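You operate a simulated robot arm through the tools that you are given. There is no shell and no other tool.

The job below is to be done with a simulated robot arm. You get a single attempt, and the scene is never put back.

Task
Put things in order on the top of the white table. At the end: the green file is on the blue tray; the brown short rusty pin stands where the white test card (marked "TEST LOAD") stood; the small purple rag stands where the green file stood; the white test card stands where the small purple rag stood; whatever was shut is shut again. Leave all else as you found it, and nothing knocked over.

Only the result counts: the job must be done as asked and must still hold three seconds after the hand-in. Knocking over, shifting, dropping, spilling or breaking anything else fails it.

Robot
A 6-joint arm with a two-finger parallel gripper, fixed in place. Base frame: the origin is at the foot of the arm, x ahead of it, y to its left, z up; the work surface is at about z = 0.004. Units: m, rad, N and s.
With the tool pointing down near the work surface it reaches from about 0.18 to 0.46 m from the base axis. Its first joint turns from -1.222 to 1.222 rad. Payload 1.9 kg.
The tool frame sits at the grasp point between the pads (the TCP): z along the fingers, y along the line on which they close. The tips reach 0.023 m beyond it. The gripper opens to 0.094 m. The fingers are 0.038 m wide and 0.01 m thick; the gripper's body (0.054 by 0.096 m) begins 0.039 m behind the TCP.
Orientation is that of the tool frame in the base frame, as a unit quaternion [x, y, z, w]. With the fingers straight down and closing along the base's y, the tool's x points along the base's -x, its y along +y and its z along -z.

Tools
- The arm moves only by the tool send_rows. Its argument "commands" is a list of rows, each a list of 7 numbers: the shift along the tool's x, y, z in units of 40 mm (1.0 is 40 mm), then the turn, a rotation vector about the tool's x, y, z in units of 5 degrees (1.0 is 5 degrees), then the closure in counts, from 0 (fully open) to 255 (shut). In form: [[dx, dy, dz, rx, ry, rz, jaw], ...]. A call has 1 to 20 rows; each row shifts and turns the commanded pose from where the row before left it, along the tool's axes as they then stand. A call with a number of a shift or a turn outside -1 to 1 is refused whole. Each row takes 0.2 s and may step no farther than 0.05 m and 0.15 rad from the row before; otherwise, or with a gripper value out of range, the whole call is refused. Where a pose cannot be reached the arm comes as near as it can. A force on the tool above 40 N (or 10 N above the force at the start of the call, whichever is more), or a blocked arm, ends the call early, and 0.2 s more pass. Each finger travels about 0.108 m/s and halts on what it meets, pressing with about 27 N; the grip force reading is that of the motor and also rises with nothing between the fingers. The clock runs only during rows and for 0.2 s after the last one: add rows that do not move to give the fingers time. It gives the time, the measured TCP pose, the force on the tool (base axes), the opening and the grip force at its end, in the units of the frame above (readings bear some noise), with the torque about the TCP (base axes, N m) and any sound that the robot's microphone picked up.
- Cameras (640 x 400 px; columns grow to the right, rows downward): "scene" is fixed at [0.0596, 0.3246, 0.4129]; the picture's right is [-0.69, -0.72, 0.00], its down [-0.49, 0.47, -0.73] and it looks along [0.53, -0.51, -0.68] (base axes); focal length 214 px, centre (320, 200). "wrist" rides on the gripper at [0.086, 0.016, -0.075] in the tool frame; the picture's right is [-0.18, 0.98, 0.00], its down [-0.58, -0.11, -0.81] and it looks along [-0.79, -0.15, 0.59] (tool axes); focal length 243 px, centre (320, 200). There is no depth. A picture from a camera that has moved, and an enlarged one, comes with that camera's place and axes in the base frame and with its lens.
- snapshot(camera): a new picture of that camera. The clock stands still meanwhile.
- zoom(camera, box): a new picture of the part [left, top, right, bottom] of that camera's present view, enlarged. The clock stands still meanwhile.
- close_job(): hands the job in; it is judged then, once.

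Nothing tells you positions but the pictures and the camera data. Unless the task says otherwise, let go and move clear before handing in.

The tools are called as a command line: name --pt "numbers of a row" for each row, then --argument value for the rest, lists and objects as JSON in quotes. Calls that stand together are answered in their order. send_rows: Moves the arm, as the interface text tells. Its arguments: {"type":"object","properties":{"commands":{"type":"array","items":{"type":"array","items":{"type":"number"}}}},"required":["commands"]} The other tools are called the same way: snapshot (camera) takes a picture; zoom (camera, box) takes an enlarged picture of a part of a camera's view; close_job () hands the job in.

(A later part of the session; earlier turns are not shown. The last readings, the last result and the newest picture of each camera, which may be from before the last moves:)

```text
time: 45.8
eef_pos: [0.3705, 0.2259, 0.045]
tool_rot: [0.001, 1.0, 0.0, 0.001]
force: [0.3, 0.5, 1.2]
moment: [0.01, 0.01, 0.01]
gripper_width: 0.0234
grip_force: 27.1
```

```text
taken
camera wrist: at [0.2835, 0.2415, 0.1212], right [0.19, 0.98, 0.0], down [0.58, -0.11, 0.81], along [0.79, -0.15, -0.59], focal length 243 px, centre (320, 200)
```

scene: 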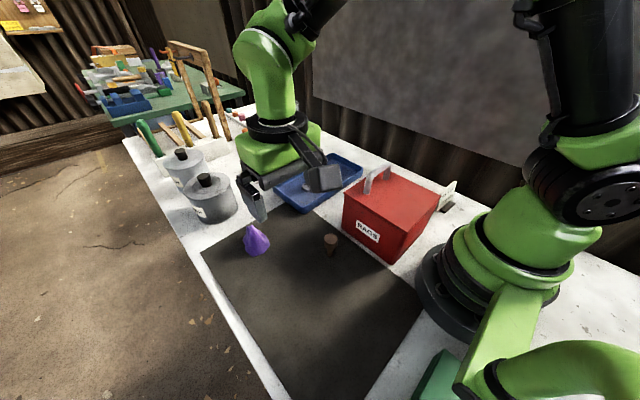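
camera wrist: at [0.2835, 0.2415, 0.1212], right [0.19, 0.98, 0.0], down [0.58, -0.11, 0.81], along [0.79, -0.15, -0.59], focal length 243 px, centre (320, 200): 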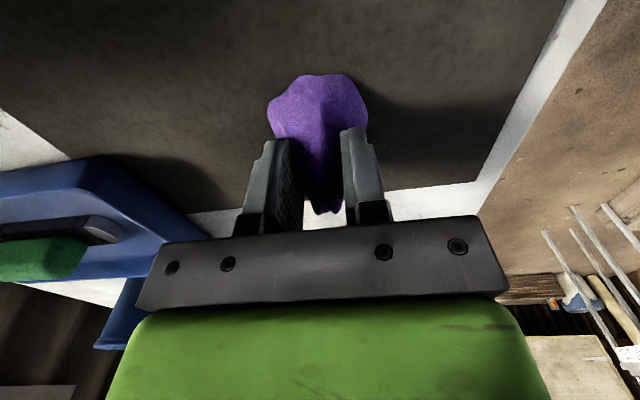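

That is a better grip: 23 mm wide, with almost no wedging force. I'll lift slowly and check.

send_rows --pt "0 0 -0.15 0 0 0 255" --pt "0 0 -0.25 0 0 0 255" --pt "0 0 -0.4 0 0 0 255" --pt "0 0 0 0 0 0 255"

snapshot --camera "wrist"

zoom --camera "scene" --box '[200, 170, 312, 270]'

```text
time: 46.8
eef_pos: [0.3706, 0.2259, 0.0764]
tool_rot: [0.001, 1.0, 0.0, 0.001]
force: [-0.5, 0.5, -0.9]
moment: [0.02, -0.03, 0.0]
gripper_width: 0.0233
grip_force: 27.3
```

```text
taken
camera wrist: at [0.283, 0.2408, 0.1523], right [0.19, 0.98, 0.0], down [0.58, -0.11, 0.81], along [0.79, -0.15, -0.59], focal length 243 px, centre (320, 200)
```

wrist: 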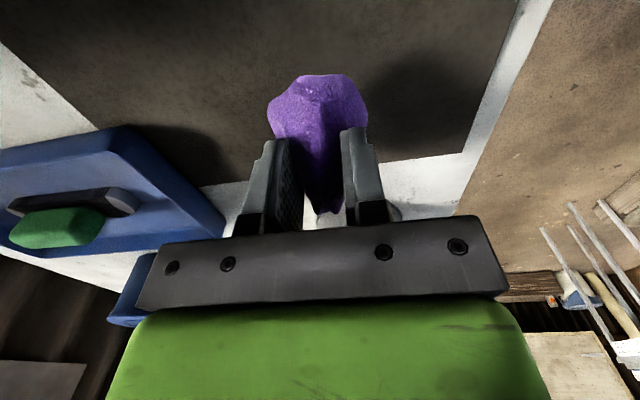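

```text
4.00 times, centred on (256, 220) of scene
camera zoom: at [0.0596, 0.3246, 0.4129], right [-0.69, -0.72, 0.0], down [-0.49, 0.47, -0.73], along [0.53, -0.51, -0.68], focal length 858 px, centre (576, 120)
```

zoom: 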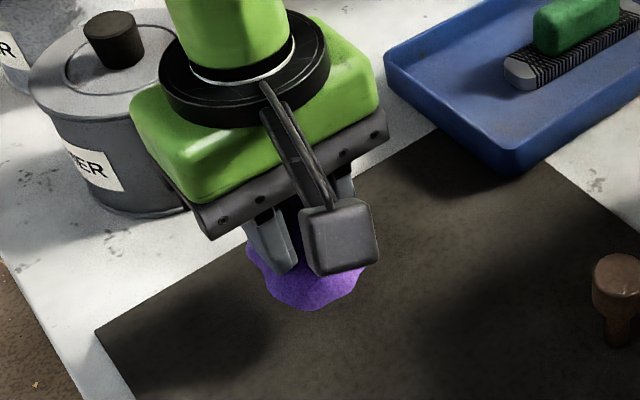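

The rag is lifted and stable. I'll carry it along -x to the file's old spot at (0.133, 0.2245).

send_rows --pt "0 0 -1 0 0 0 255" --pt "0 0 -0.6 0 0 0 255" --pt "0.99 0 0 0 0 0 255" --pt "0.99 0 0 0 0 0 255" --pt "0.99 0 0 0 0 0 255" --pt "0.99 0 0 0 0 0 255" --pt "0.99 0 0 0 0 0 255" --pt "0.99 -0.03 0 0 0 0 255" --pt "0 0 0 0 0 0 255"

snapshot --camera "scene"

snapshot --camera "wrist"

```text
time: 48.8
eef_pos: [0.132, 0.2254, 0.1398]
tool_rot: [0.001, 1.0, 0.001, 0.001]
force: [0.0, -0.2, 0.4]
moment: [0.0, -0.03, -0.02]
gripper_width: 0.0232
grip_force: 26.8
```

```text
taken
```

scene: 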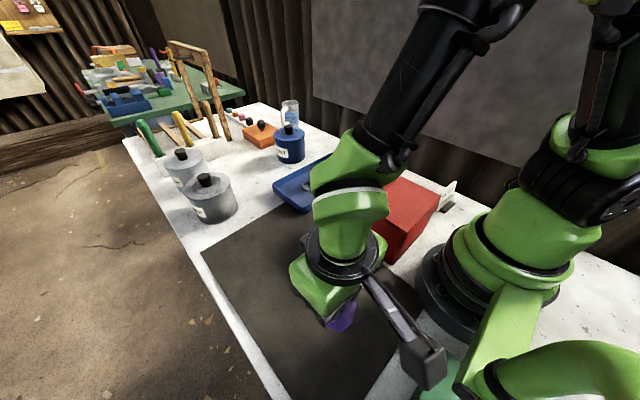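

```text
taken
camera wrist: at [0.0446, 0.2413, 0.216], right [0.19, 0.98, 0.0], down [0.58, -0.11, 0.81], along [0.79, -0.15, -0.59], focal length 243 px, centre (320, 200)
```

wrist: 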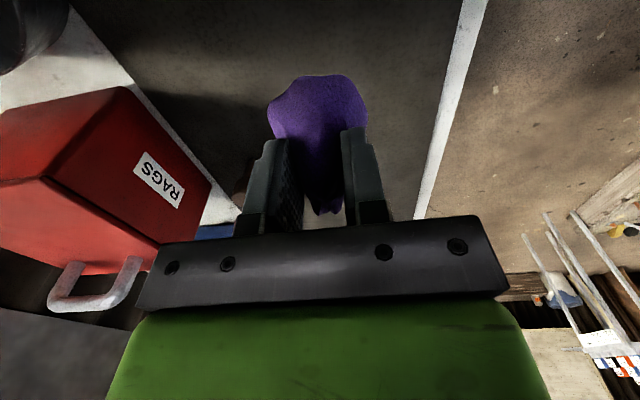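

It is right over the file's old spot. Lowering gently now.

send_rows --pt "0 0 0.9 0 0 0 255" --pt "0 0 0.8 0 0 0 255" --pt "0 0 0.4 0 0 0 255" --pt "0 0 0.2 0 0 0 255" --pt "0 0 0 0 0 0 255"

```text
time: 50.0
eef_pos: [0.1325, 0.2249, 0.0492]
tool_rot: [0.001, 1.0, 0.001, 0.002]
force: [0.0, -0.6, -1.0]
moment: [0.0, 0.01, -0.02]
gripper_width: 0.0233
grip_force: 27.1
```

send_rows --pt "0 0 0.07 0 0 0 255" --pt "0 0 0 0 0 0 255"

```text
time: 50.6
eef_pos: [0.1324, 0.2241, 0.0461]
tool_rot: [0.0, 1.0, 0.0, 0.0]
force: [0.2, 0.7, -0.3]
moment: [-0.02, -0.01, 0.02]
gripper_width: 0.0234
grip_force: 26.9
```

send_rows --pt "0 0 0.035 0 0 0 255" --pt "0 0 0 0 0 0 255"

```text
time: 51.2
eef_pos: [0.1327, 0.2251, 0.045]
tool_rot: [0.001, 1.0, 0.0, 0.001]
force: [-5.8, -1.8, 17.1]
moment: [-0.1, -0.12, -0.02]
gripper_width: 0.0231
grip_force: 27.1
```

The rag is on the mat now, with contact force at 17 N. I'll release it and rise straight up.

send_rows --pt "0 0 -0.02 0 0 0 255" --pt "0 0 0 0 0 0 170" --pt "0 0 0 0 0 0 120" --pt "0 0 0 0 0 0 60" --pt "0 0 0 0 0 0 20" --pt "0 0 0 0 0 0 20"

snapshot --camera "wrist"

```text
time: 52.6
eef_pos: [0.1324, 0.2247, 0.046]
tool_rot: [0.001, 1.0, 0.0, 0.001]
force: [0.1, -0.9, 0.0]
moment: [-0.01, 0.05, 0.0]
gripper_width: 0.0866
grip_force: 0.1
```

```text
taken
camera wrist: at [0.0452, 0.2396, 0.122], right [0.19, 0.98, 0.0], down [0.58, -0.11, 0.81], along [0.79, -0.15, -0.59], focal length 243 px, centre (320, 200)
```

wrist: 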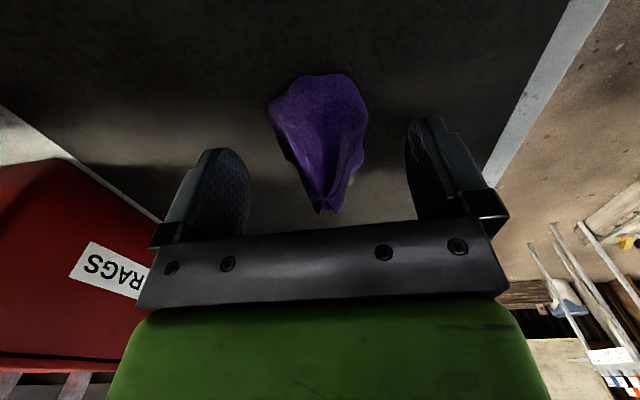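

The rag stands at the file's old place. I'll rise and travel around in front of the base toward the card.

send_rows --pt "0 0 -0.5 0 0 0 20" --pt "0 0 -1 0 0 0 0" --pt "0 0 -1 0 0 0 0" --pt "0 0 -1 0 0 0 0" --pt "0 0 -1 0 0 0 0" --pt "0 0 -0.7 0 0 0 0" --pt "-0.59 -0.875 0 0 0 0 0" --pt "-0.59 -0.875 0 0 0 0 0" --pt "-0.59 -0.875 0 0 0 0 0" --pt "-0.59 -0.875 0 0 0 0 0" --pt "-0.59 -0.875 0 0 0 0 0" --pt "0.333 -0.833 0 0 0 0 0" --pt "0.333 -0.833 0 0 0 0 0" --pt "0.333 -0.833 0 0 0 0 0" --pt "0.333 -0.833 0 0 0 0 0" --pt "0.333 -0.833 0 0 0 0 0" --pt "0.333 -0.833 0 0 0 0 0" --pt "0 0 0 0 0 0 0"

send_rows --pt "0 0 0 0 0 1 0" --pt "0 0 0 0 0 1 0" --pt "0 0 0 0 0 1 0" --pt "0 0 0 0 0 1 0" --pt "0 0 0 0 0 1 0" --pt "0 0 0 0 0 1 0" --pt "0 0 0 0 0 1 0" --pt "0 0 0 0 0 1 0" --pt "0 0 0 0 0 1 0" --pt "0 0 0 0 0 1 0" --pt "0 0 0 0 0 1 0" --pt "0 0 0 0 0 1 0" --pt "0 0 0 0 0 1 0" --pt "0 0 0 0 0 1 0" --pt "0 0 0 0 0 1 0" --pt "0 0 0 0 0 1 0" --pt "0 0 0 0 0 1 0" --pt "0 0 0 0 0 1 0" --pt "0 0 0 0 0 0 0"

snapshot --camera "wrist"

snapshot --camera "scene"

```text
time: 56.4
eef_pos: [0.1673, -0.1508, 0.2553]
tool_rot: [0.001, 1.0, 0.0, 0.001]
force: [-1.0, 0.3, 1.0]
moment: [0.01, -0.02, 0.04]
gripper_width: 0.0939
grip_force: 0.0
```

```text
time: 60.4
eef_pos: [0.1706, -0.151, 0.2538]
tool_rot: [0.708, 0.706, 0.0, 0.001]
force: [-0.2, -0.1, 0.0]
moment: [0.03, -0.01, -0.03]
gripper_width: 0.094
grip_force: 0.1
```

```text
taken
camera wrist: at [0.1851, -0.0648, 0.3288], right [0.98, -0.19, 0.0], down [-0.11, -0.58, 0.81], along [-0.15, -0.79, -0.59], focal length 243 px, centre (320, 200)
```

wrist: 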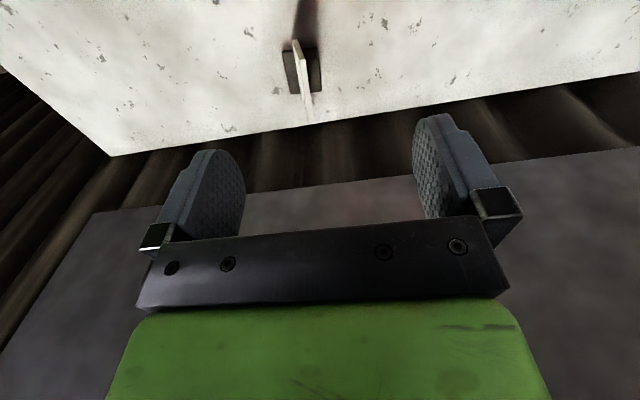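

```text
taken
```

scene: 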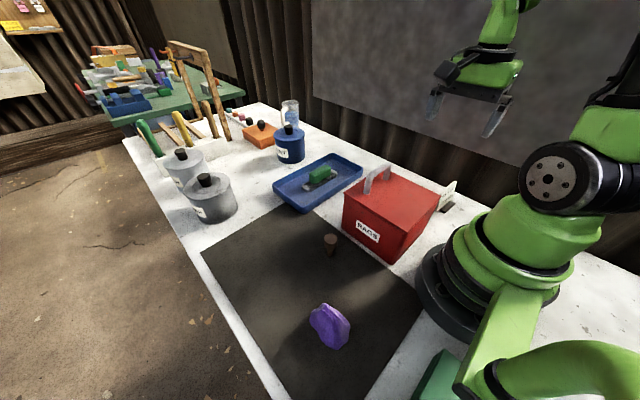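

The card is in view. I'll check that the rag is still upright and look closely at the card.

zoom --camera "scene" --box '[290, 290, 370, 360]'

zoom --camera "wrist" --box '[256, 20, 352, 130]'

```text
5.71 times, centred on (330, 325) of scene
camera zoom: at [0.0596, 0.3246, 0.4129], right [-0.69, -0.72, 0.0], down [-0.49, 0.47, -0.73], along [0.53, -0.51, -0.68], focal length 1226 px, centre (263, -514)
```

zoom: 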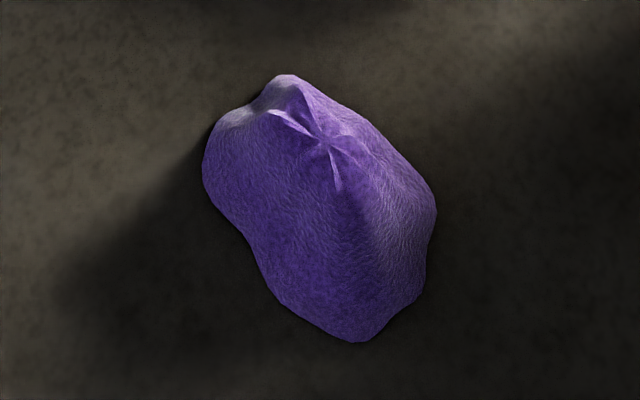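

```text
3.64 times, centred on (304, 75) of wrist
camera zoom: at [0.1851, -0.0648, 0.3288], right [0.98, -0.19, 0.0], down [-0.11, -0.58, 0.81], along [-0.15, -0.79, -0.59], focal length 882 px, centre (378, 654)
```

zoom: 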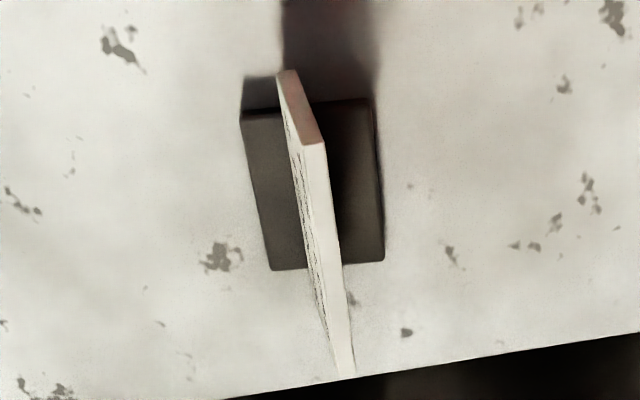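

The rag is upright at the file's spot. The card's foot is centred at about (0.136, -0.213), turned about 5°, and its plate seems to lean toward +x, so I'll move closer to measure the lean.

send_rows --pt "-0.0875 -0.1875 0.775 0 0 0 0" --pt "-0.0875 -0.1875 0.775 0 0 0 0" --pt "-0.0875 -0.1875 0.775 0 0 0 0" --pt "-0.0875 -0.1875 0.775 0 0 0 0" --pt "0 0 0 0 0 1 0" --pt "0 0 0 0 0 0 0"

snapshot --camera "wrist"

snapshot --camera "scene"

```text
time: 61.8
eef_pos: [0.1396, -0.1646, 0.13]
tool_rot: [0.739, 0.674, 0.002, 0.001]
force: [0.0, -0.1, 0.0]
moment: [0.0, -0.02, -0.02]
gripper_width: 0.0942
grip_force: 0.1
```

```text
taken
camera wrist: at [0.1632, -0.0803, 0.206], right [0.96, -0.27, 0.0], down [-0.16, -0.57, 0.81], along [-0.22, -0.78, -0.59], focal length 243 px, centre (320, 200)
```

wrist: 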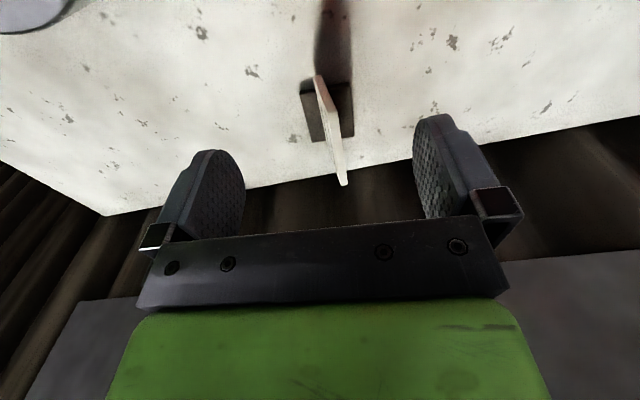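

```text
taken
```

scene: 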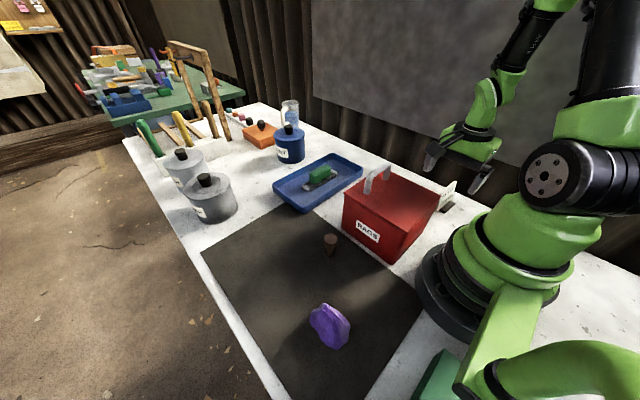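

zoom --camera "wrist" --box '[280, 60, 376, 194]'

zoom --camera "scene" --box '[420, 160, 484, 224]'

```text
2.99 times, centred on (328, 127) of wrist
camera zoom: at [0.1632, -0.0803, 0.206], right [0.96, -0.27, 0.0], down [-0.16, -0.57, 0.81], along [-0.22, -0.78, -0.59], focal length 724 px, centre (296, 418)
```

zoom: 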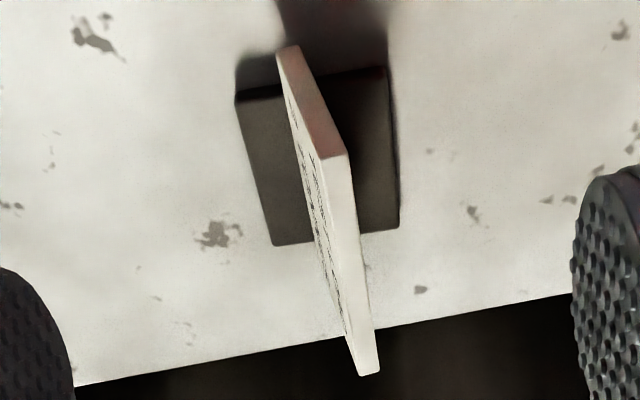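

```text
6.25 times, centred on (452, 192) of scene
camera zoom: at [0.0596, 0.3246, 0.4129], right [-0.69, -0.72, 0.0], down [-0.49, 0.47, -0.73], along [0.53, -0.51, -0.68], focal length 1340 px, centre (-505, 250)
```

zoom: 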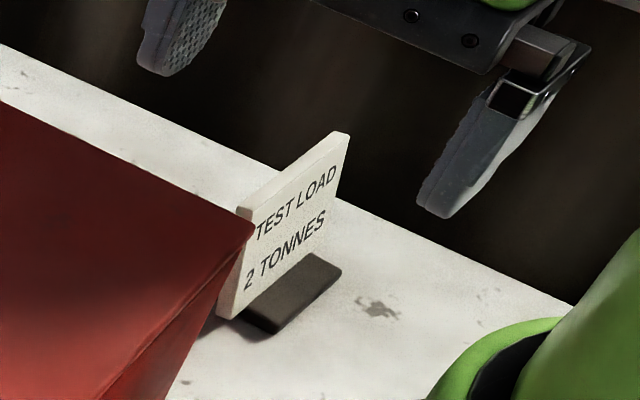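

The plate leans about 11.5° toward +x, with its top at z ≈ 0.065. I'll move over it and tilt the tool to match, so that closing doesn't twist the card.

send_rows --pt "-0.64 0.069 0 0 0 0 0" --pt "-0.64 0.069 0 0 0 0 0" --pt "0 0 0 0.77 0 0 0" --pt "0 0 0 0.77 0 0 0" --pt "0 0 0 0.76 0 0 0" --pt "0 0 0 0 0 0 0"

snapshot --camera "wrist"

zoom --camera "scene" --box '[400, 120, 528, 224]'

```text
time: 63.2
eef_pos: [0.1395, -0.2168, 0.1308]
tool_rot: [0.734, 0.671, -0.068, -0.074]
force: [-0.6, -0.6, 0.3]
moment: [-0.02, 0.04, -0.02]
gripper_width: 0.094
grip_force: 0.1
```

```text
taken
camera wrist: at [0.1785, -0.1332, 0.2009], right [0.94, -0.27, -0.2], down [0.0, -0.58, 0.81], along [-0.33, -0.77, -0.55], focal length 243 px, centre (320, 200)
```

wrist: 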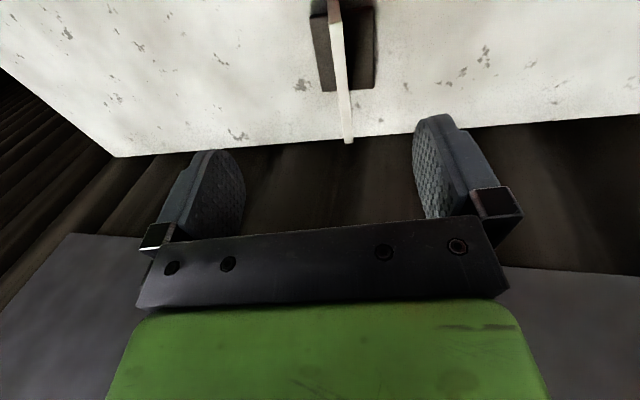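

```text
3.85 times, centred on (464, 172) of scene
camera zoom: at [0.0596, 0.3246, 0.4129], right [-0.69, -0.72, 0.0], down [-0.49, 0.47, -0.73], along [0.53, -0.51, -0.68], focal length 825 px, centre (-234, 308)
```

zoom: 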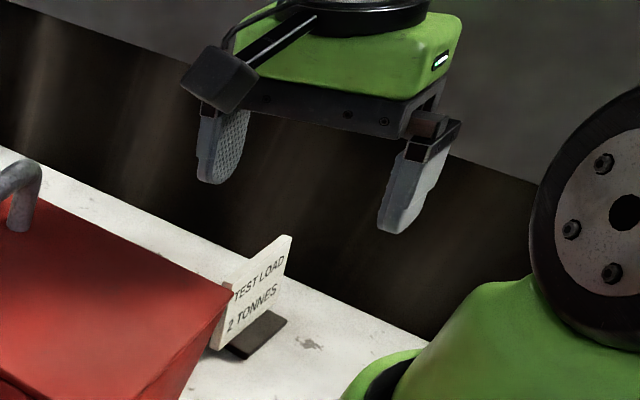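

The tilt matches the card. I'll descend vertically until the fingers straddle the plate and check.

send_rows --pt "0 0.14 0.686 0 0 0 0" --pt "0 0.14 0.686 0 0 0 0" --pt "0 0 0 0 0 0 0"

snapshot --camera "wrist"

zoom --camera "scene" --box '[400, 140, 512, 224]'

```text
time: 64.0
eef_pos: [0.1407, -0.216, 0.0754]
tool_rot: [0.735, 0.671, -0.066, -0.074]
force: [-0.3, -1.1, 0.3]
moment: [-0.01, -0.04, 0.02]
gripper_width: 0.0942
grip_force: 0.0
```

```text
taken
camera wrist: at [0.1779, -0.1328, 0.1454], right [0.94, -0.27, -0.2], down [0.0, -0.58, 0.81], along [-0.33, -0.77, -0.55], focal length 243 px, centre (320, 200)
```

wrist: 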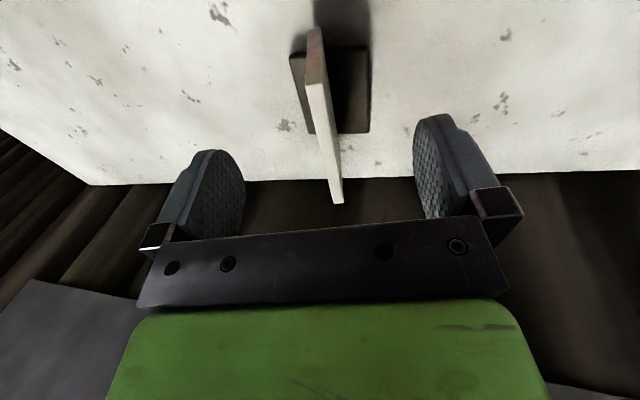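

```text
4.76 times, centred on (456, 182) of scene
camera zoom: at [0.0596, 0.3246, 0.4129], right [-0.69, -0.72, 0.0], down [-0.49, 0.47, -0.73], along [0.53, -0.51, -0.68], focal length 1021 px, centre (-328, 286)
```

zoom: 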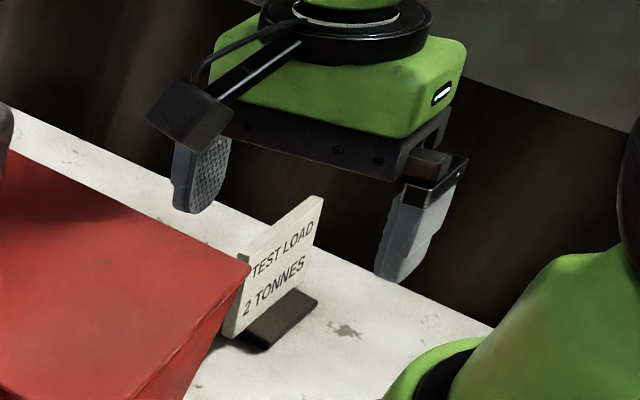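

Alignment looks right. I'll descend the last 2.3 cm and close on the card.

send_rows --pt "0 0.06 0.29 0 0 0 0" --pt "0 0.057 0.286 0 0 0 0" --pt "0 0 0 0 0 0 0"

snapshot --camera "wrist"

zoom --camera "scene" --box '[400, 140, 512, 224]'

```text
time: 64.8
eef_pos: [0.141, -0.2146, 0.0502]
tool_rot: [0.734, 0.671, -0.066, -0.074]
force: [-0.6, -0.5, 0.8]
moment: [-0.01, -0.02, 0.02]
gripper_width: 0.0941
grip_force: 0.1
```

```text
taken
camera wrist: at [0.1786, -0.1332, 0.1213], right [0.94, -0.27, -0.2], down [0.0, -0.58, 0.81], along [-0.33, -0.77, -0.55], focal length 243 px, centre (320, 200)
```

wrist: 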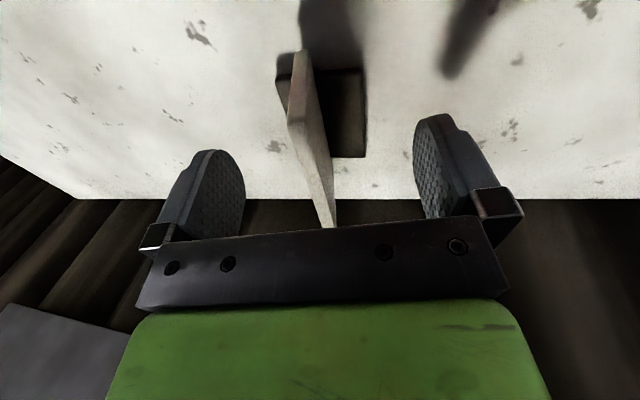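

```text
4.76 times, centred on (456, 182) of scene
camera zoom: at [0.0596, 0.3246, 0.4129], right [-0.69, -0.72, 0.0], down [-0.49, 0.47, -0.73], along [0.53, -0.51, -0.68], focal length 1021 px, centre (-328, 286)
```

zoom: 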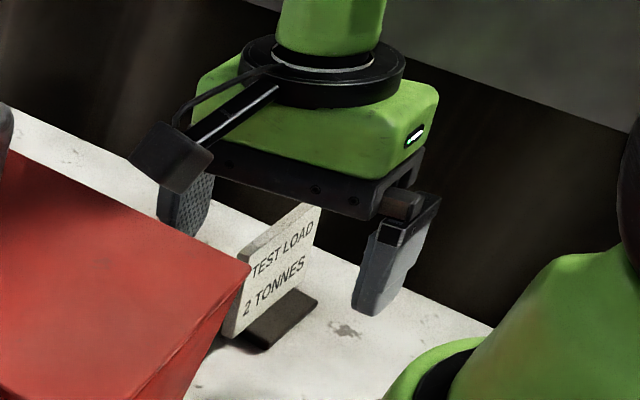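

The plate sits at the centre between the fingers. Closing now.

send_rows --pt "0 0 0 0 0 0 100" --pt "0 0 0 0 0 0 180" --pt "0 0 0 0 0 0 220" --pt "0 0 0 0 0 0 255" --pt "0 0 0 0 0 0 255" --pt "0 0 0 0 0 0 255"

snapshot --camera "wrist"

zoom --camera "scene" --box '[400, 140, 512, 224]'

```text
time: 66.2
eef_pos: [0.1408, -0.217, 0.0509]
tool_rot: [0.735, 0.671, -0.068, -0.073]
force: [1.4, 1.3, 7.7]
moment: [0.05, 0.2, -0.03]
gripper_width: 0.0064
grip_force: 26.7
```

```text
taken
camera wrist: at [0.1786, -0.1332, 0.1215], right [0.94, -0.27, -0.19], down [0.0, -0.58, 0.81], along [-0.33, -0.77, -0.55], focal length 243 px, centre (320, 200)
```

wrist: 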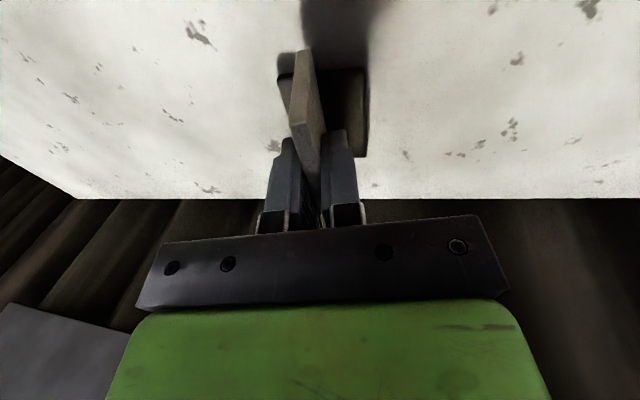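

```text
4.76 times, centred on (456, 182) of scene
camera zoom: at [0.0596, 0.3246, 0.4129], right [-0.69, -0.72, 0.0], down [-0.49, 0.47, -0.73], along [0.53, -0.51, -0.68], focal length 1021 px, centre (-328, 286)
```

zoom: 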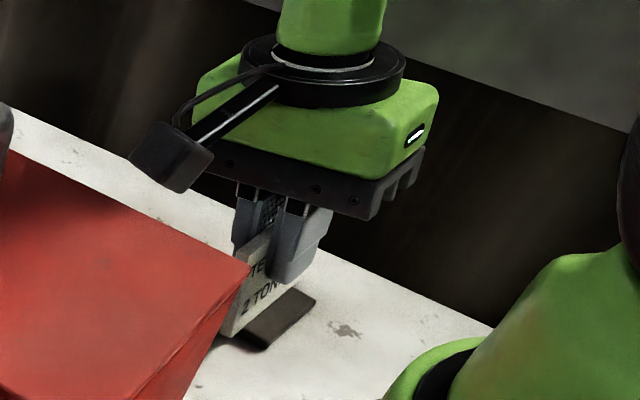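

The card is gripped at 6.4 mm. I'll lift slightly and check the weight and hold.

send_rows --pt "0 -0.03 -0.147 0 0 0 255" --pt "0 -0.07 -0.343 0 0 0 255" --pt "0 -0.1 -0.49 0 0 0 255" --pt "0 0 0 0 0 0 255"

snapshot --camera "wrist"

zoom --camera "scene" --box '[400, 140, 512, 224]'

```text
time: 67.2
eef_pos: [0.141, -0.2152, 0.0916]
tool_rot: [0.734, 0.672, -0.067, -0.074]
force: [-0.2, 0.2, -0.5]
moment: [-0.01, 0.01, 0.04]
gripper_width: 0.0065
grip_force: 26.6
```

```text
taken
camera wrist: at [0.1782, -0.1325, 0.1621], right [0.94, -0.27, -0.2], down [0.0, -0.58, 0.81], along [-0.33, -0.77, -0.55], focal length 243 px, centre (320, 200)
```

wrist: 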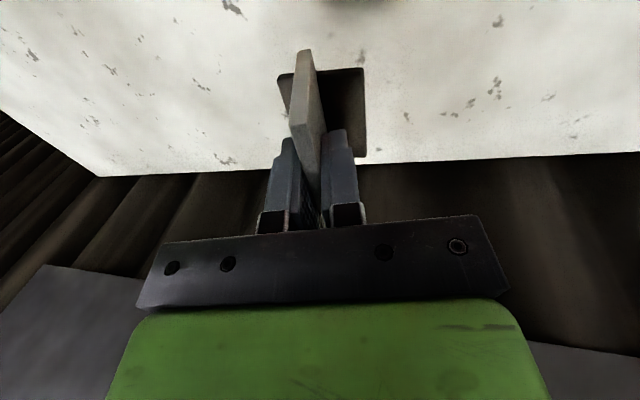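

```text
4.76 times, centred on (456, 182) of scene
camera zoom: at [0.0596, 0.3246, 0.4129], right [-0.69, -0.72, 0.0], down [-0.49, 0.47, -0.73], along [0.53, -0.51, -0.68], focal length 1021 px, centre (-328, 286)
```

zoom: 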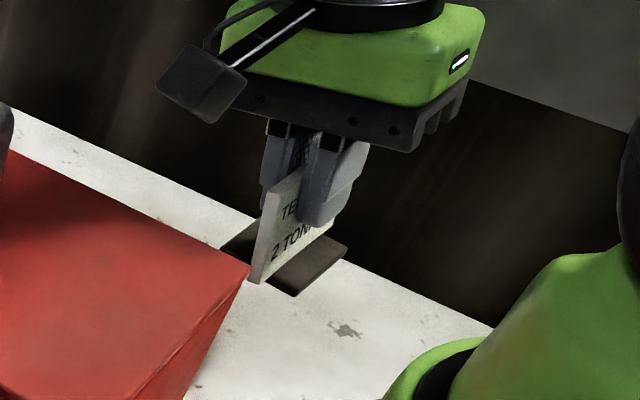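

The card came up light and did not rotate in the grip. The box handle reaches about z = 0.16, so I'll rise to about 0.27 and travel toward the rag's old spot.

send_rows --pt "0 -0.178 -0.874 0 0 0 255" --pt "0 -0.178 -0.874 0 0 0 255" --pt "0 -0.178 -0.874 0 0 0 255" --pt "0 -0.178 -0.874 0 0 0 255" --pt "0 -0.178 -0.874 0 0 0 255" --pt "0 0 0 0 0 0 255"

send_rows --pt "0.9546 0.392 -0.0796 0 0 0 255" --pt "0.9546 0.392 -0.0796 0 0 0 255" --pt "0.9546 0.392 -0.0796 0 0 0 255" --pt "0.9546 0.392 -0.0796 0 0 0 255" --pt "0.9546 0.392 -0.0796 0 0 0 255" --pt "0.9546 0.392 -0.0796 0 0 0 255" --pt "0.9546 0.392 -0.0796 0 0 0 255" --pt "0.9546 0.392 -0.0796 0 0 0 255" --pt "0 0 0 0 0 0 255"

snapshot --camera "scene"

snapshot --camera "wrist"

```text
time: 68.6
eef_pos: [0.1403, -0.2159, 0.271]
tool_rot: [0.734, 0.672, -0.066, -0.074]
force: [0.4, 0.0, -0.4]
moment: [0.02, 0.01, 0.01]
gripper_width: 0.0064
grip_force: 27.2
```

```text
time: 70.6
eef_pos: [0.2968, 0.0764, 0.2687]
tool_rot: [0.734, 0.672, -0.068, -0.073]
force: [0.1, 0.1, -1.5]
moment: [0.01, -0.06, -0.02]
gripper_width: 0.0062
grip_force: 27.1
```

```text
taken
```

scene: 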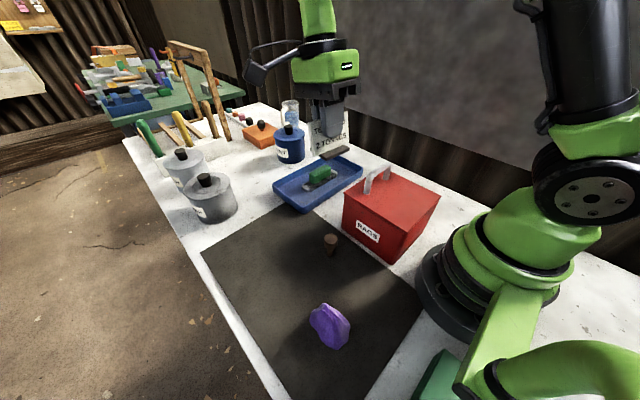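

```text
taken
camera wrist: at [0.3349, 0.1588, 0.3392], right [0.94, -0.27, -0.2], down [0.0, -0.58, 0.81], along [-0.33, -0.77, -0.55], focal length 243 px, centre (320, 200)
```

wrist: 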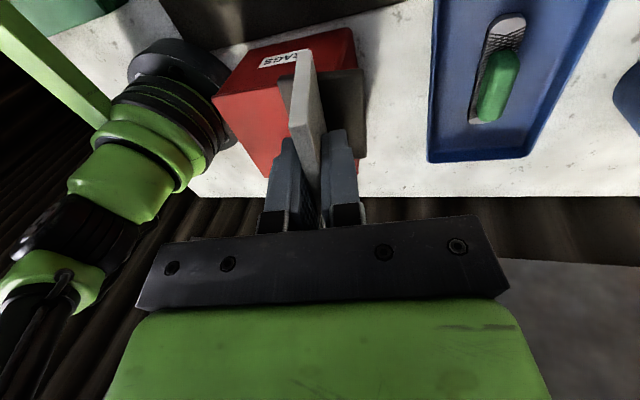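

Tracking is good. I'll continue to the rag's old spot while coming down to about z = 0.15.

send_rows --pt "0.766 0.432 0.525 0 0 0 255" --pt "0.766 0.432 0.525 0 0 0 255" --pt "0.766 0.432 0.525 0 0 0 255" --pt "0.766 0.432 0.525 0 0 0 255" --pt "0.766 0.432 0.525 0 0 0 255" --pt "0 0 0 0 0 0 255"

snapshot --camera "scene"

snapshot --camera "wrist"

```text
time: 72.0
eef_pos: [0.3713, 0.2244, 0.149]
tool_rot: [0.735, 0.671, -0.067, -0.074]
force: [0.5, -0.1, -0.7]
moment: [0.01, -0.02, 0.01]
gripper_width: 0.0065
grip_force: 26.7
out of reach, approached as far as the arm can: row 5
```

```text
taken
```

scene: 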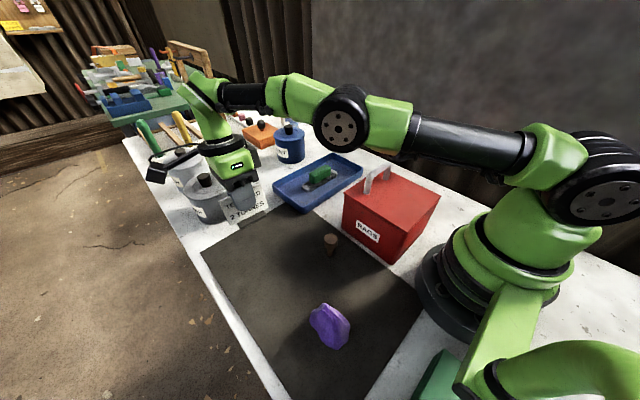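

```text
taken
camera wrist: at [0.4089, 0.3059, 0.22], right [0.94, -0.27, -0.2], down [0.0, -0.58, 0.81], along [-0.33, -0.77, -0.55], focal length 243 px, centre (320, 200)
```

wrist: 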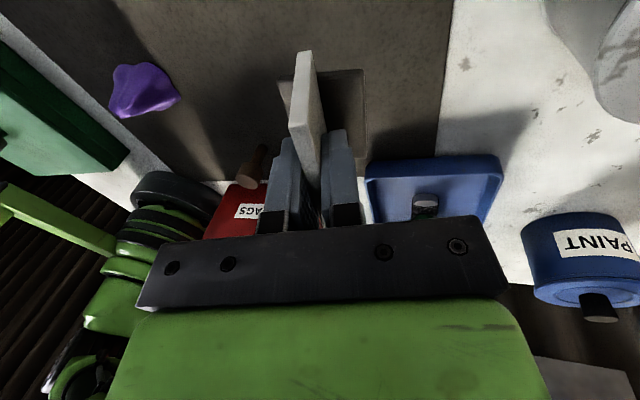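

It is at the edge of reach but only about 3 mm short in x. Lower down it should reach better, so I'll descend carefully and re-check position.

send_rows --pt "0 0.148 0.727 0 0 0 255" --pt "0 0.148 0.727 0 0 0 255" --pt "0 0.1 0.49 0 0 0 255" --pt "0 0 0 0 0 0 255"

snapshot --camera "wrist"

zoom --camera "scene" --box '[190, 160, 302, 260]'

```text
time: 73.0
eef_pos: [0.3709, 0.2244, 0.0691]
tool_rot: [0.734, 0.671, -0.067, -0.073]
force: [0.0, 1.0, -0.7]
moment: [0.01, -0.01, 0.0]
gripper_width: 0.0066
grip_force: 26.6
```

```text
taken
camera wrist: at [0.4086, 0.3058, 0.1405], right [0.94, -0.27, -0.19], down [0.0, -0.58, 0.81], along [-0.33, -0.77, -0.55], focal length 243 px, centre (320, 200)
```

wrist: 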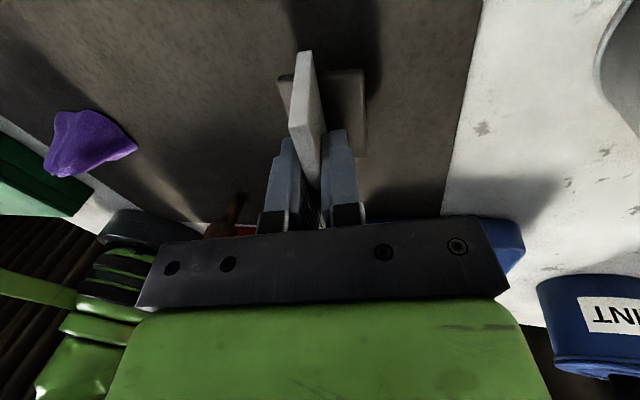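

```text
4.00 times, centred on (246, 210) of scene
camera zoom: at [0.0596, 0.3246, 0.4129], right [-0.69, -0.72, 0.0], down [-0.49, 0.47, -0.73], along [0.53, -0.51, -0.68], focal length 858 px, centre (616, 160)
```

zoom: 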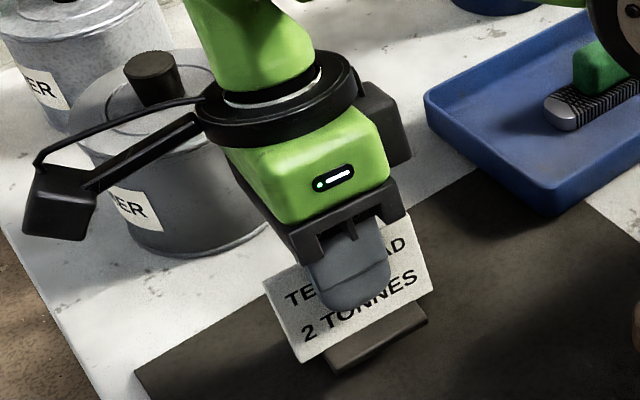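

It is in place within about 4 mm. I'll nudge +x slightly and keep lowering in small steps.

send_rows --pt "-0.01 0.098 -0.02 0 0 0 255" --pt "0 0.05 0.245 0 0 0 255" --pt "0 0 0 0 0 0 255"

```text
time: 73.8
eef_pos: [0.3719, 0.2218, 0.0604]
tool_rot: [0.734, 0.671, -0.066, -0.073]
force: [-0.4, 0.0, -0.6]
moment: [0.0, -0.02, 0.0]
gripper_width: 0.0066
grip_force: 27.3
out of reach, approached as far as the arm can: row 2
```

send_rows --pt "0 -0.03 0.006 0 0 0 255" --pt "0 0.025 0.1225 0 0 0 255" --pt "0 0 0 0 0 0 255"

snapshot --camera "wrist"

```text
time: 74.6
eef_pos: [0.3701, 0.2213, 0.0565]
tool_rot: [0.734, 0.672, -0.067, -0.074]
force: [-0.7, 0.6, -0.5]
moment: [0.01, 0.01, 0.04]
gripper_width: 0.0065
grip_force: 27.3
```

```text
taken
camera wrist: at [0.4066, 0.3045, 0.1266], right [0.94, -0.27, -0.19], down [0.0, -0.58, 0.81], along [-0.33, -0.77, -0.55], focal length 243 px, centre (320, 200)
```

wrist: 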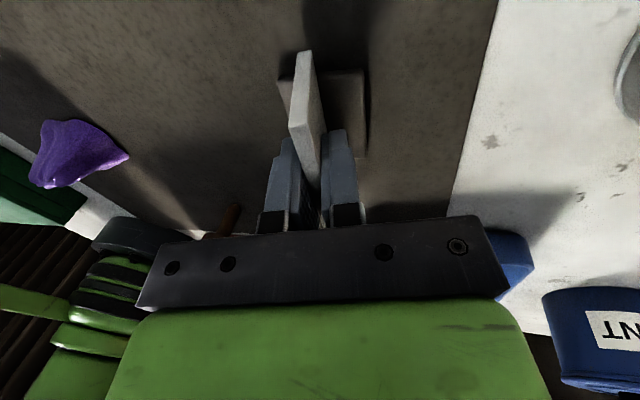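

The foot is centred within about 5 mm of the rag's old spot, at the edge of reach, which is good enough. Lowering to contact.

send_rows --pt "0 0.015 0.0735 0 0 0 255" --pt "0 0 0 0 0 0 255"

```text
time: 75.2
eef_pos: [0.3691, 0.2229, 0.0534]
tool_rot: [0.734, 0.672, -0.065, -0.073]
force: [-4.8, -4.4, 23.4]
moment: [0.06, 0.45, -0.02]
gripper_width: 0.0066
grip_force: 27.5
```

It touched down at z ≈ 0.053. I'll ease off the press slightly and open the fingers a little at a time.

send_rows --pt "0 -0.005 -0.02 0 0 0 255" --pt "0 0 0 0 0 0 235" --pt "0 0 0 0 0 0 225" --pt "0 0 0 0 0 0 210" --pt "0 0 0 0 0 0 210"

snapshot --camera "wrist"

zoom --camera "scene" --box '[190, 160, 302, 260]'

```text
time: 76.4
eef_pos: [0.3693, 0.2226, 0.0525]
tool_rot: [0.735, 0.671, -0.067, -0.073]
force: [0.1, 0.4, -0.8]
moment: [-0.02, 0.02, -0.02]
gripper_width: 0.0165
grip_force: 0.1
```

```text
taken
camera wrist: at [0.4064, 0.3047, 0.1237], right [0.94, -0.27, -0.19], down [0.0, -0.58, 0.81], along [-0.33, -0.77, -0.55], focal length 243 px, centre (320, 200)
```

wrist: 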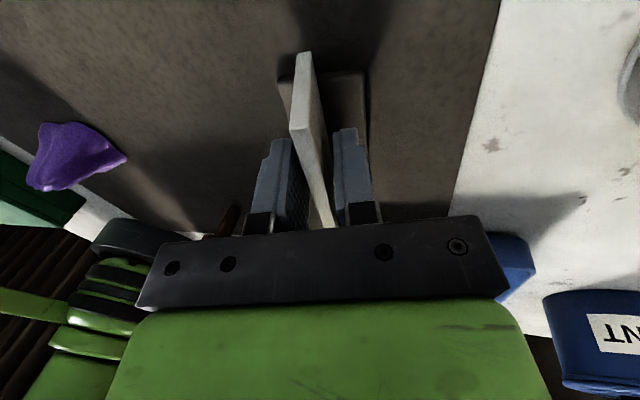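

```text
4.00 times, centred on (246, 210) of scene
camera zoom: at [0.0596, 0.3246, 0.4129], right [-0.69, -0.72, 0.0], down [-0.49, 0.47, -0.73], along [0.53, -0.51, -0.68], focal length 858 px, centre (616, 160)
```

zoom: 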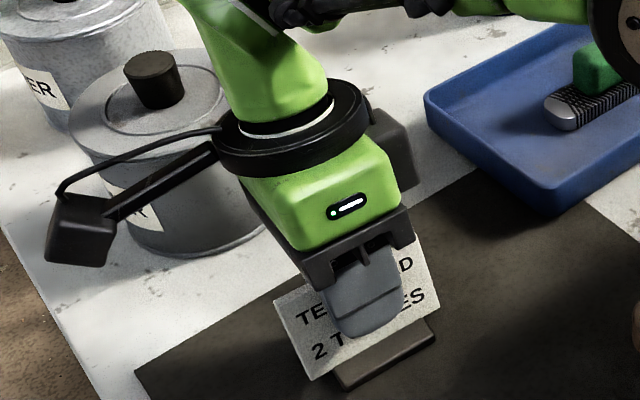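

The card is free and standing. I'll open fully, rise vertically, then check it.

send_rows --pt "0 0 0 0 0 0 150" --pt "0 0 0 0 0 0 80" --pt "0 0 0 0 0 0 20" --pt "0 -0.06 -0.294 0 0 0 20" --pt "0 -0.16 -0.784 0 0 0 20" --pt "0 -0.19 -0.93 0 0 0 20" --pt "0 -0.19 -0.93 0 0 0 20" --pt "0 0 0 0 0 0 20"

snapshot --camera "scene"

snapshot --camera "wrist"

```text
time: 78.2
eef_pos: [0.3678, 0.2212, 0.1709]
tool_rot: [0.735, 0.671, -0.068, -0.073]
force: [-1.0, 0.5, 0.3]
moment: [-0.02, 0.0, 0.02]
gripper_width: 0.0867
grip_force: 0.0
```

```text
taken
```

scene: 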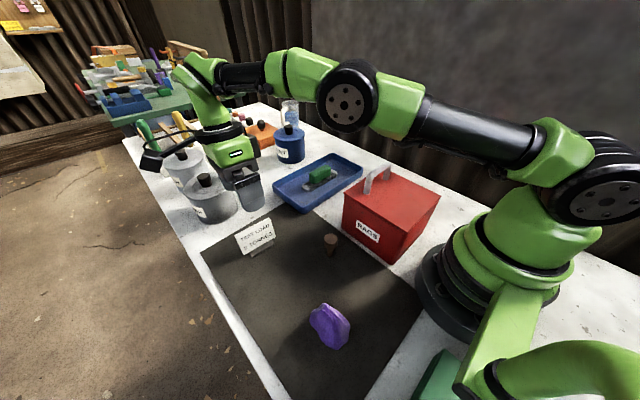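

```text
taken
camera wrist: at [0.4052, 0.3036, 0.2414], right [0.94, -0.27, -0.2], down [0.0, -0.58, 0.81], along [-0.33, -0.77, -0.55], focal length 243 px, centre (320, 200)
```

wrist: 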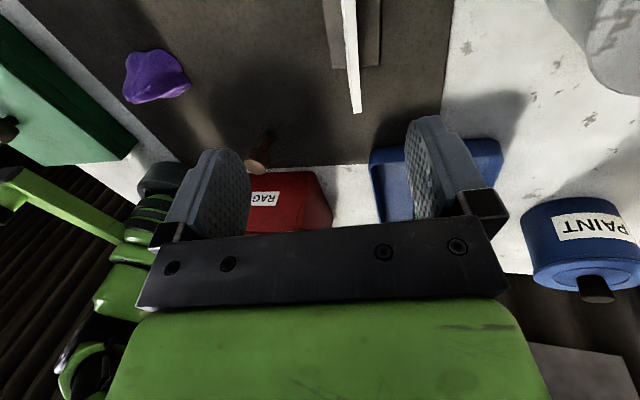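

zoom --camera "scene" --box '[224, 208, 288, 262]'

zoom --camera "scene" --box '[300, 220, 364, 260]'

```text
7.41 times, centred on (256, 235) of scene
camera zoom: at [0.0596, 0.3246, 0.4129], right [-0.69, -0.72, 0.0], down [-0.49, 0.47, -0.73], along [0.53, -0.51, -0.68], focal length 1589 px, centre (794, -59)
```

zoom: 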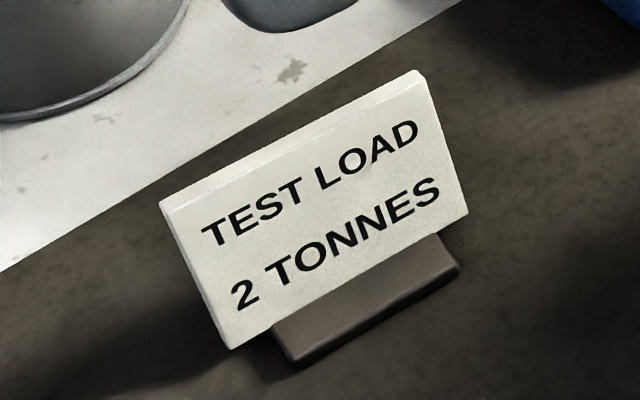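

```text
10.00 times, centred on (332, 240) of scene
camera zoom: at [0.0596, 0.3246, 0.4129], right [-0.69, -0.72, 0.0], down [-0.49, 0.47, -0.73], along [0.53, -0.51, -0.68], focal length 2145 px, centre (200, -200)
```

zoom: 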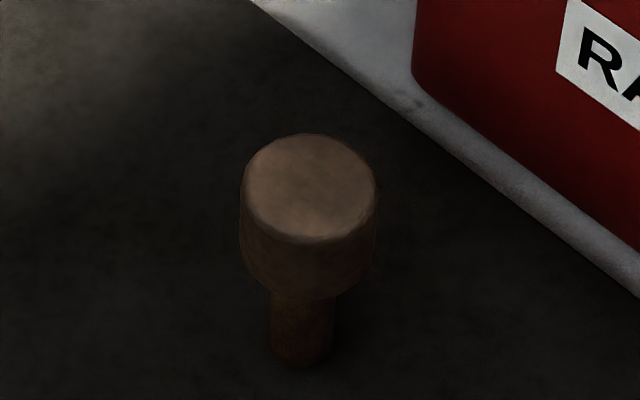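

The card stands where the rag was. Next is the pin, so I'll level the tool and move above it at (0.233, 0.127).

send_rows --pt "0 0 0 -0.77 0 0 20" --pt "0 0 0 -0.77 0 0 20" --pt "0 0 0 -0.76 0 0 20" --pt "-0.663 -0.785 0 0 0 0 0" --pt "-0.663 -0.785 0 0 0 0 0" --pt "-0.663 -0.785 0 0 0 0 0" --pt "-0.663 -0.785 0 0 0 0 0" --pt "0 0 0 0 0 0 0"

snapshot --camera "wrist"

snapshot --camera "scene"

```text
time: 80.0
eef_pos: [0.2351, 0.1287, 0.171]
tool_rot: [0.738, 0.675, 0.001, -0.001]
force: [0.1, 0.7, -0.1]
moment: [0.0, 0.01, -0.01]
gripper_width: 0.0939
grip_force: 0.1
```

```text
taken
camera wrist: at [0.258, 0.2115, 0.2467], right [0.96, -0.27, 0.0], down [-0.16, -0.57, 0.81], along [-0.22, -0.78, -0.59], focal length 243 px, centre (320, 200)
```

wrist: 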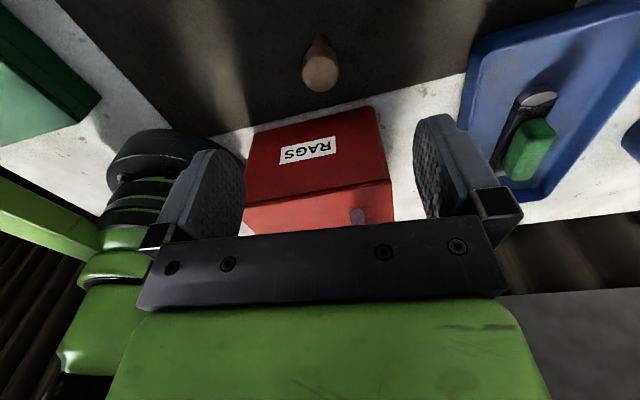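

```text
taken
```

scene: 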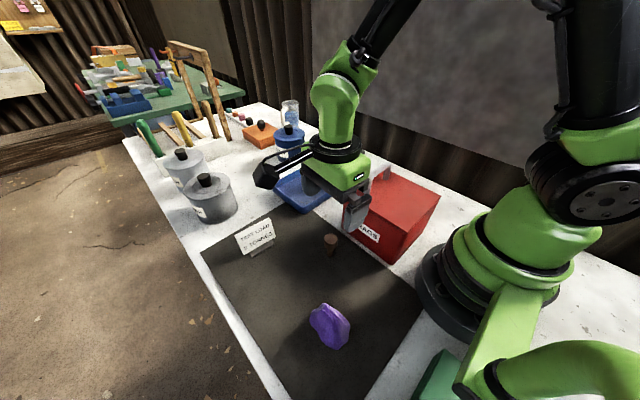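

The pin is directly below. I'll descend partway and check centring.

send_rows --pt "0 0 0.9 0 0 0 0" --pt "0 0 0.9 0 0 0 0" --pt "0 0 0 0 0 0 0"

snapshot --camera "wrist"

zoom --camera "scene" --box '[280, 180, 392, 270]'

```text
time: 80.8
eef_pos: [0.2355, 0.1278, 0.0986]
tool_rot: [0.738, 0.675, 0.002, 0.001]
force: [0.2, -0.1, -0.6]
moment: [-0.03, 0.0, -0.02]
gripper_width: 0.0938
grip_force: 0.1
```

```text
taken
camera wrist: at [0.258, 0.2116, 0.1744], right [0.96, -0.27, 0.0], down [-0.16, -0.57, 0.81], along [-0.22, -0.78, -0.59], focal length 243 px, centre (320, 200)
```

wrist: 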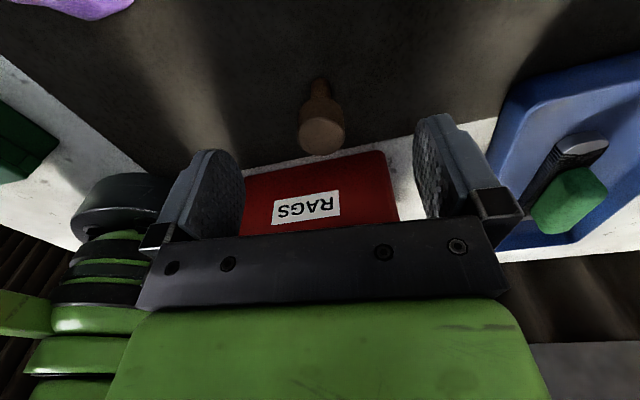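

```text
4.44 times, centred on (336, 225) of scene
camera zoom: at [0.0596, 0.3246, 0.4129], right [-0.69, -0.72, 0.0], down [-0.49, 0.47, -0.73], along [0.53, -0.51, -0.68], focal length 953 px, centre (249, 89)
```

zoom: 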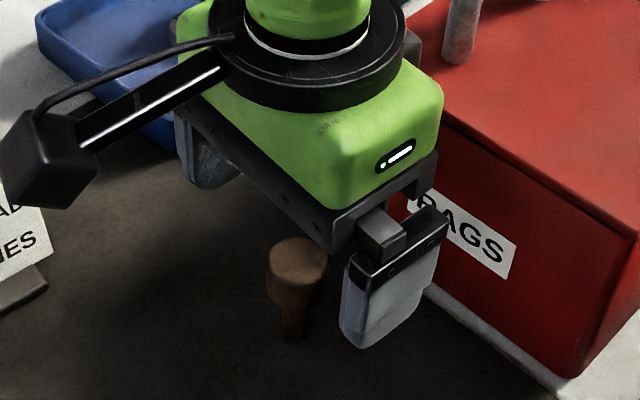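

The pin's head is exactly where the grasp axis points. I'll descend to z ≈ 0.055 and close.

send_rows --pt "0 0 0.6 0 0 0 0" --pt "0 0 0.48 0 0 0 0" --pt "0 0 0 0 0 0 0" --pt "0 0 0 0 0 0 90" --pt "0 0 0 0 0 0 140" --pt "0 0 0 0 0 0 190" --pt "0 0 0 0 0 0 255" --pt "0 0 0 0 0 0 255"

snapshot --camera "wrist"

zoom --camera "scene" --box '[280, 180, 392, 270]'

```text
time: 82.6
eef_pos: [0.2348, 0.1266, 0.0568]
tool_rot: [0.738, 0.675, 0.0, 0.0]
force: [1.2, 0.4, 1.3]
moment: [0.01, -0.01, -0.02]
gripper_width: 0.0261
grip_force: 27.2
```

```text
taken
camera wrist: at [0.2576, 0.2109, 0.1322], right [0.96, -0.27, 0.0], down [-0.16, -0.57, 0.81], along [-0.22, -0.78, -0.59], focal length 243 px, centre (320, 200)
```

wrist: 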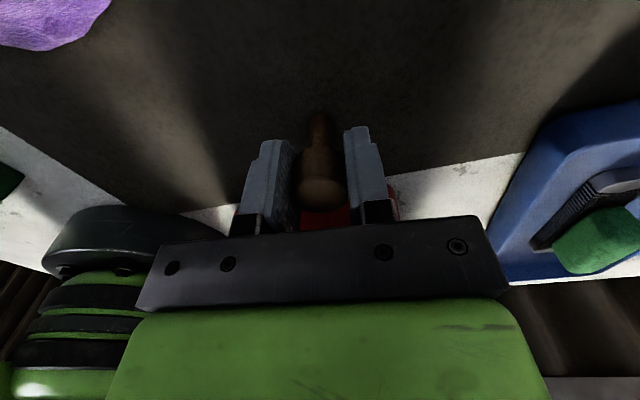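

```text
4.44 times, centred on (336, 225) of scene
camera zoom: at [0.0596, 0.3246, 0.4129], right [-0.69, -0.72, 0.0], down [-0.49, 0.47, -0.73], along [0.53, -0.51, -0.68], focal length 953 px, centre (249, 89)
```

zoom: 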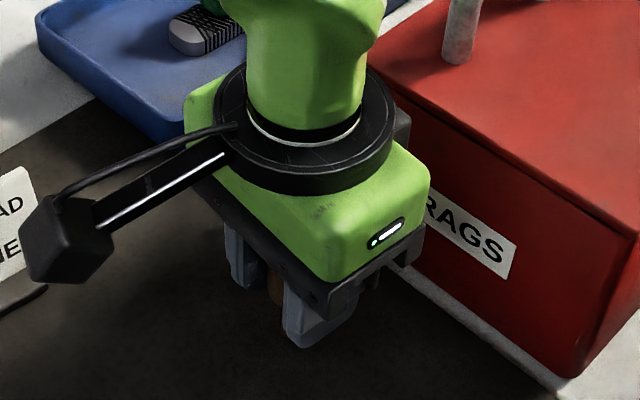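

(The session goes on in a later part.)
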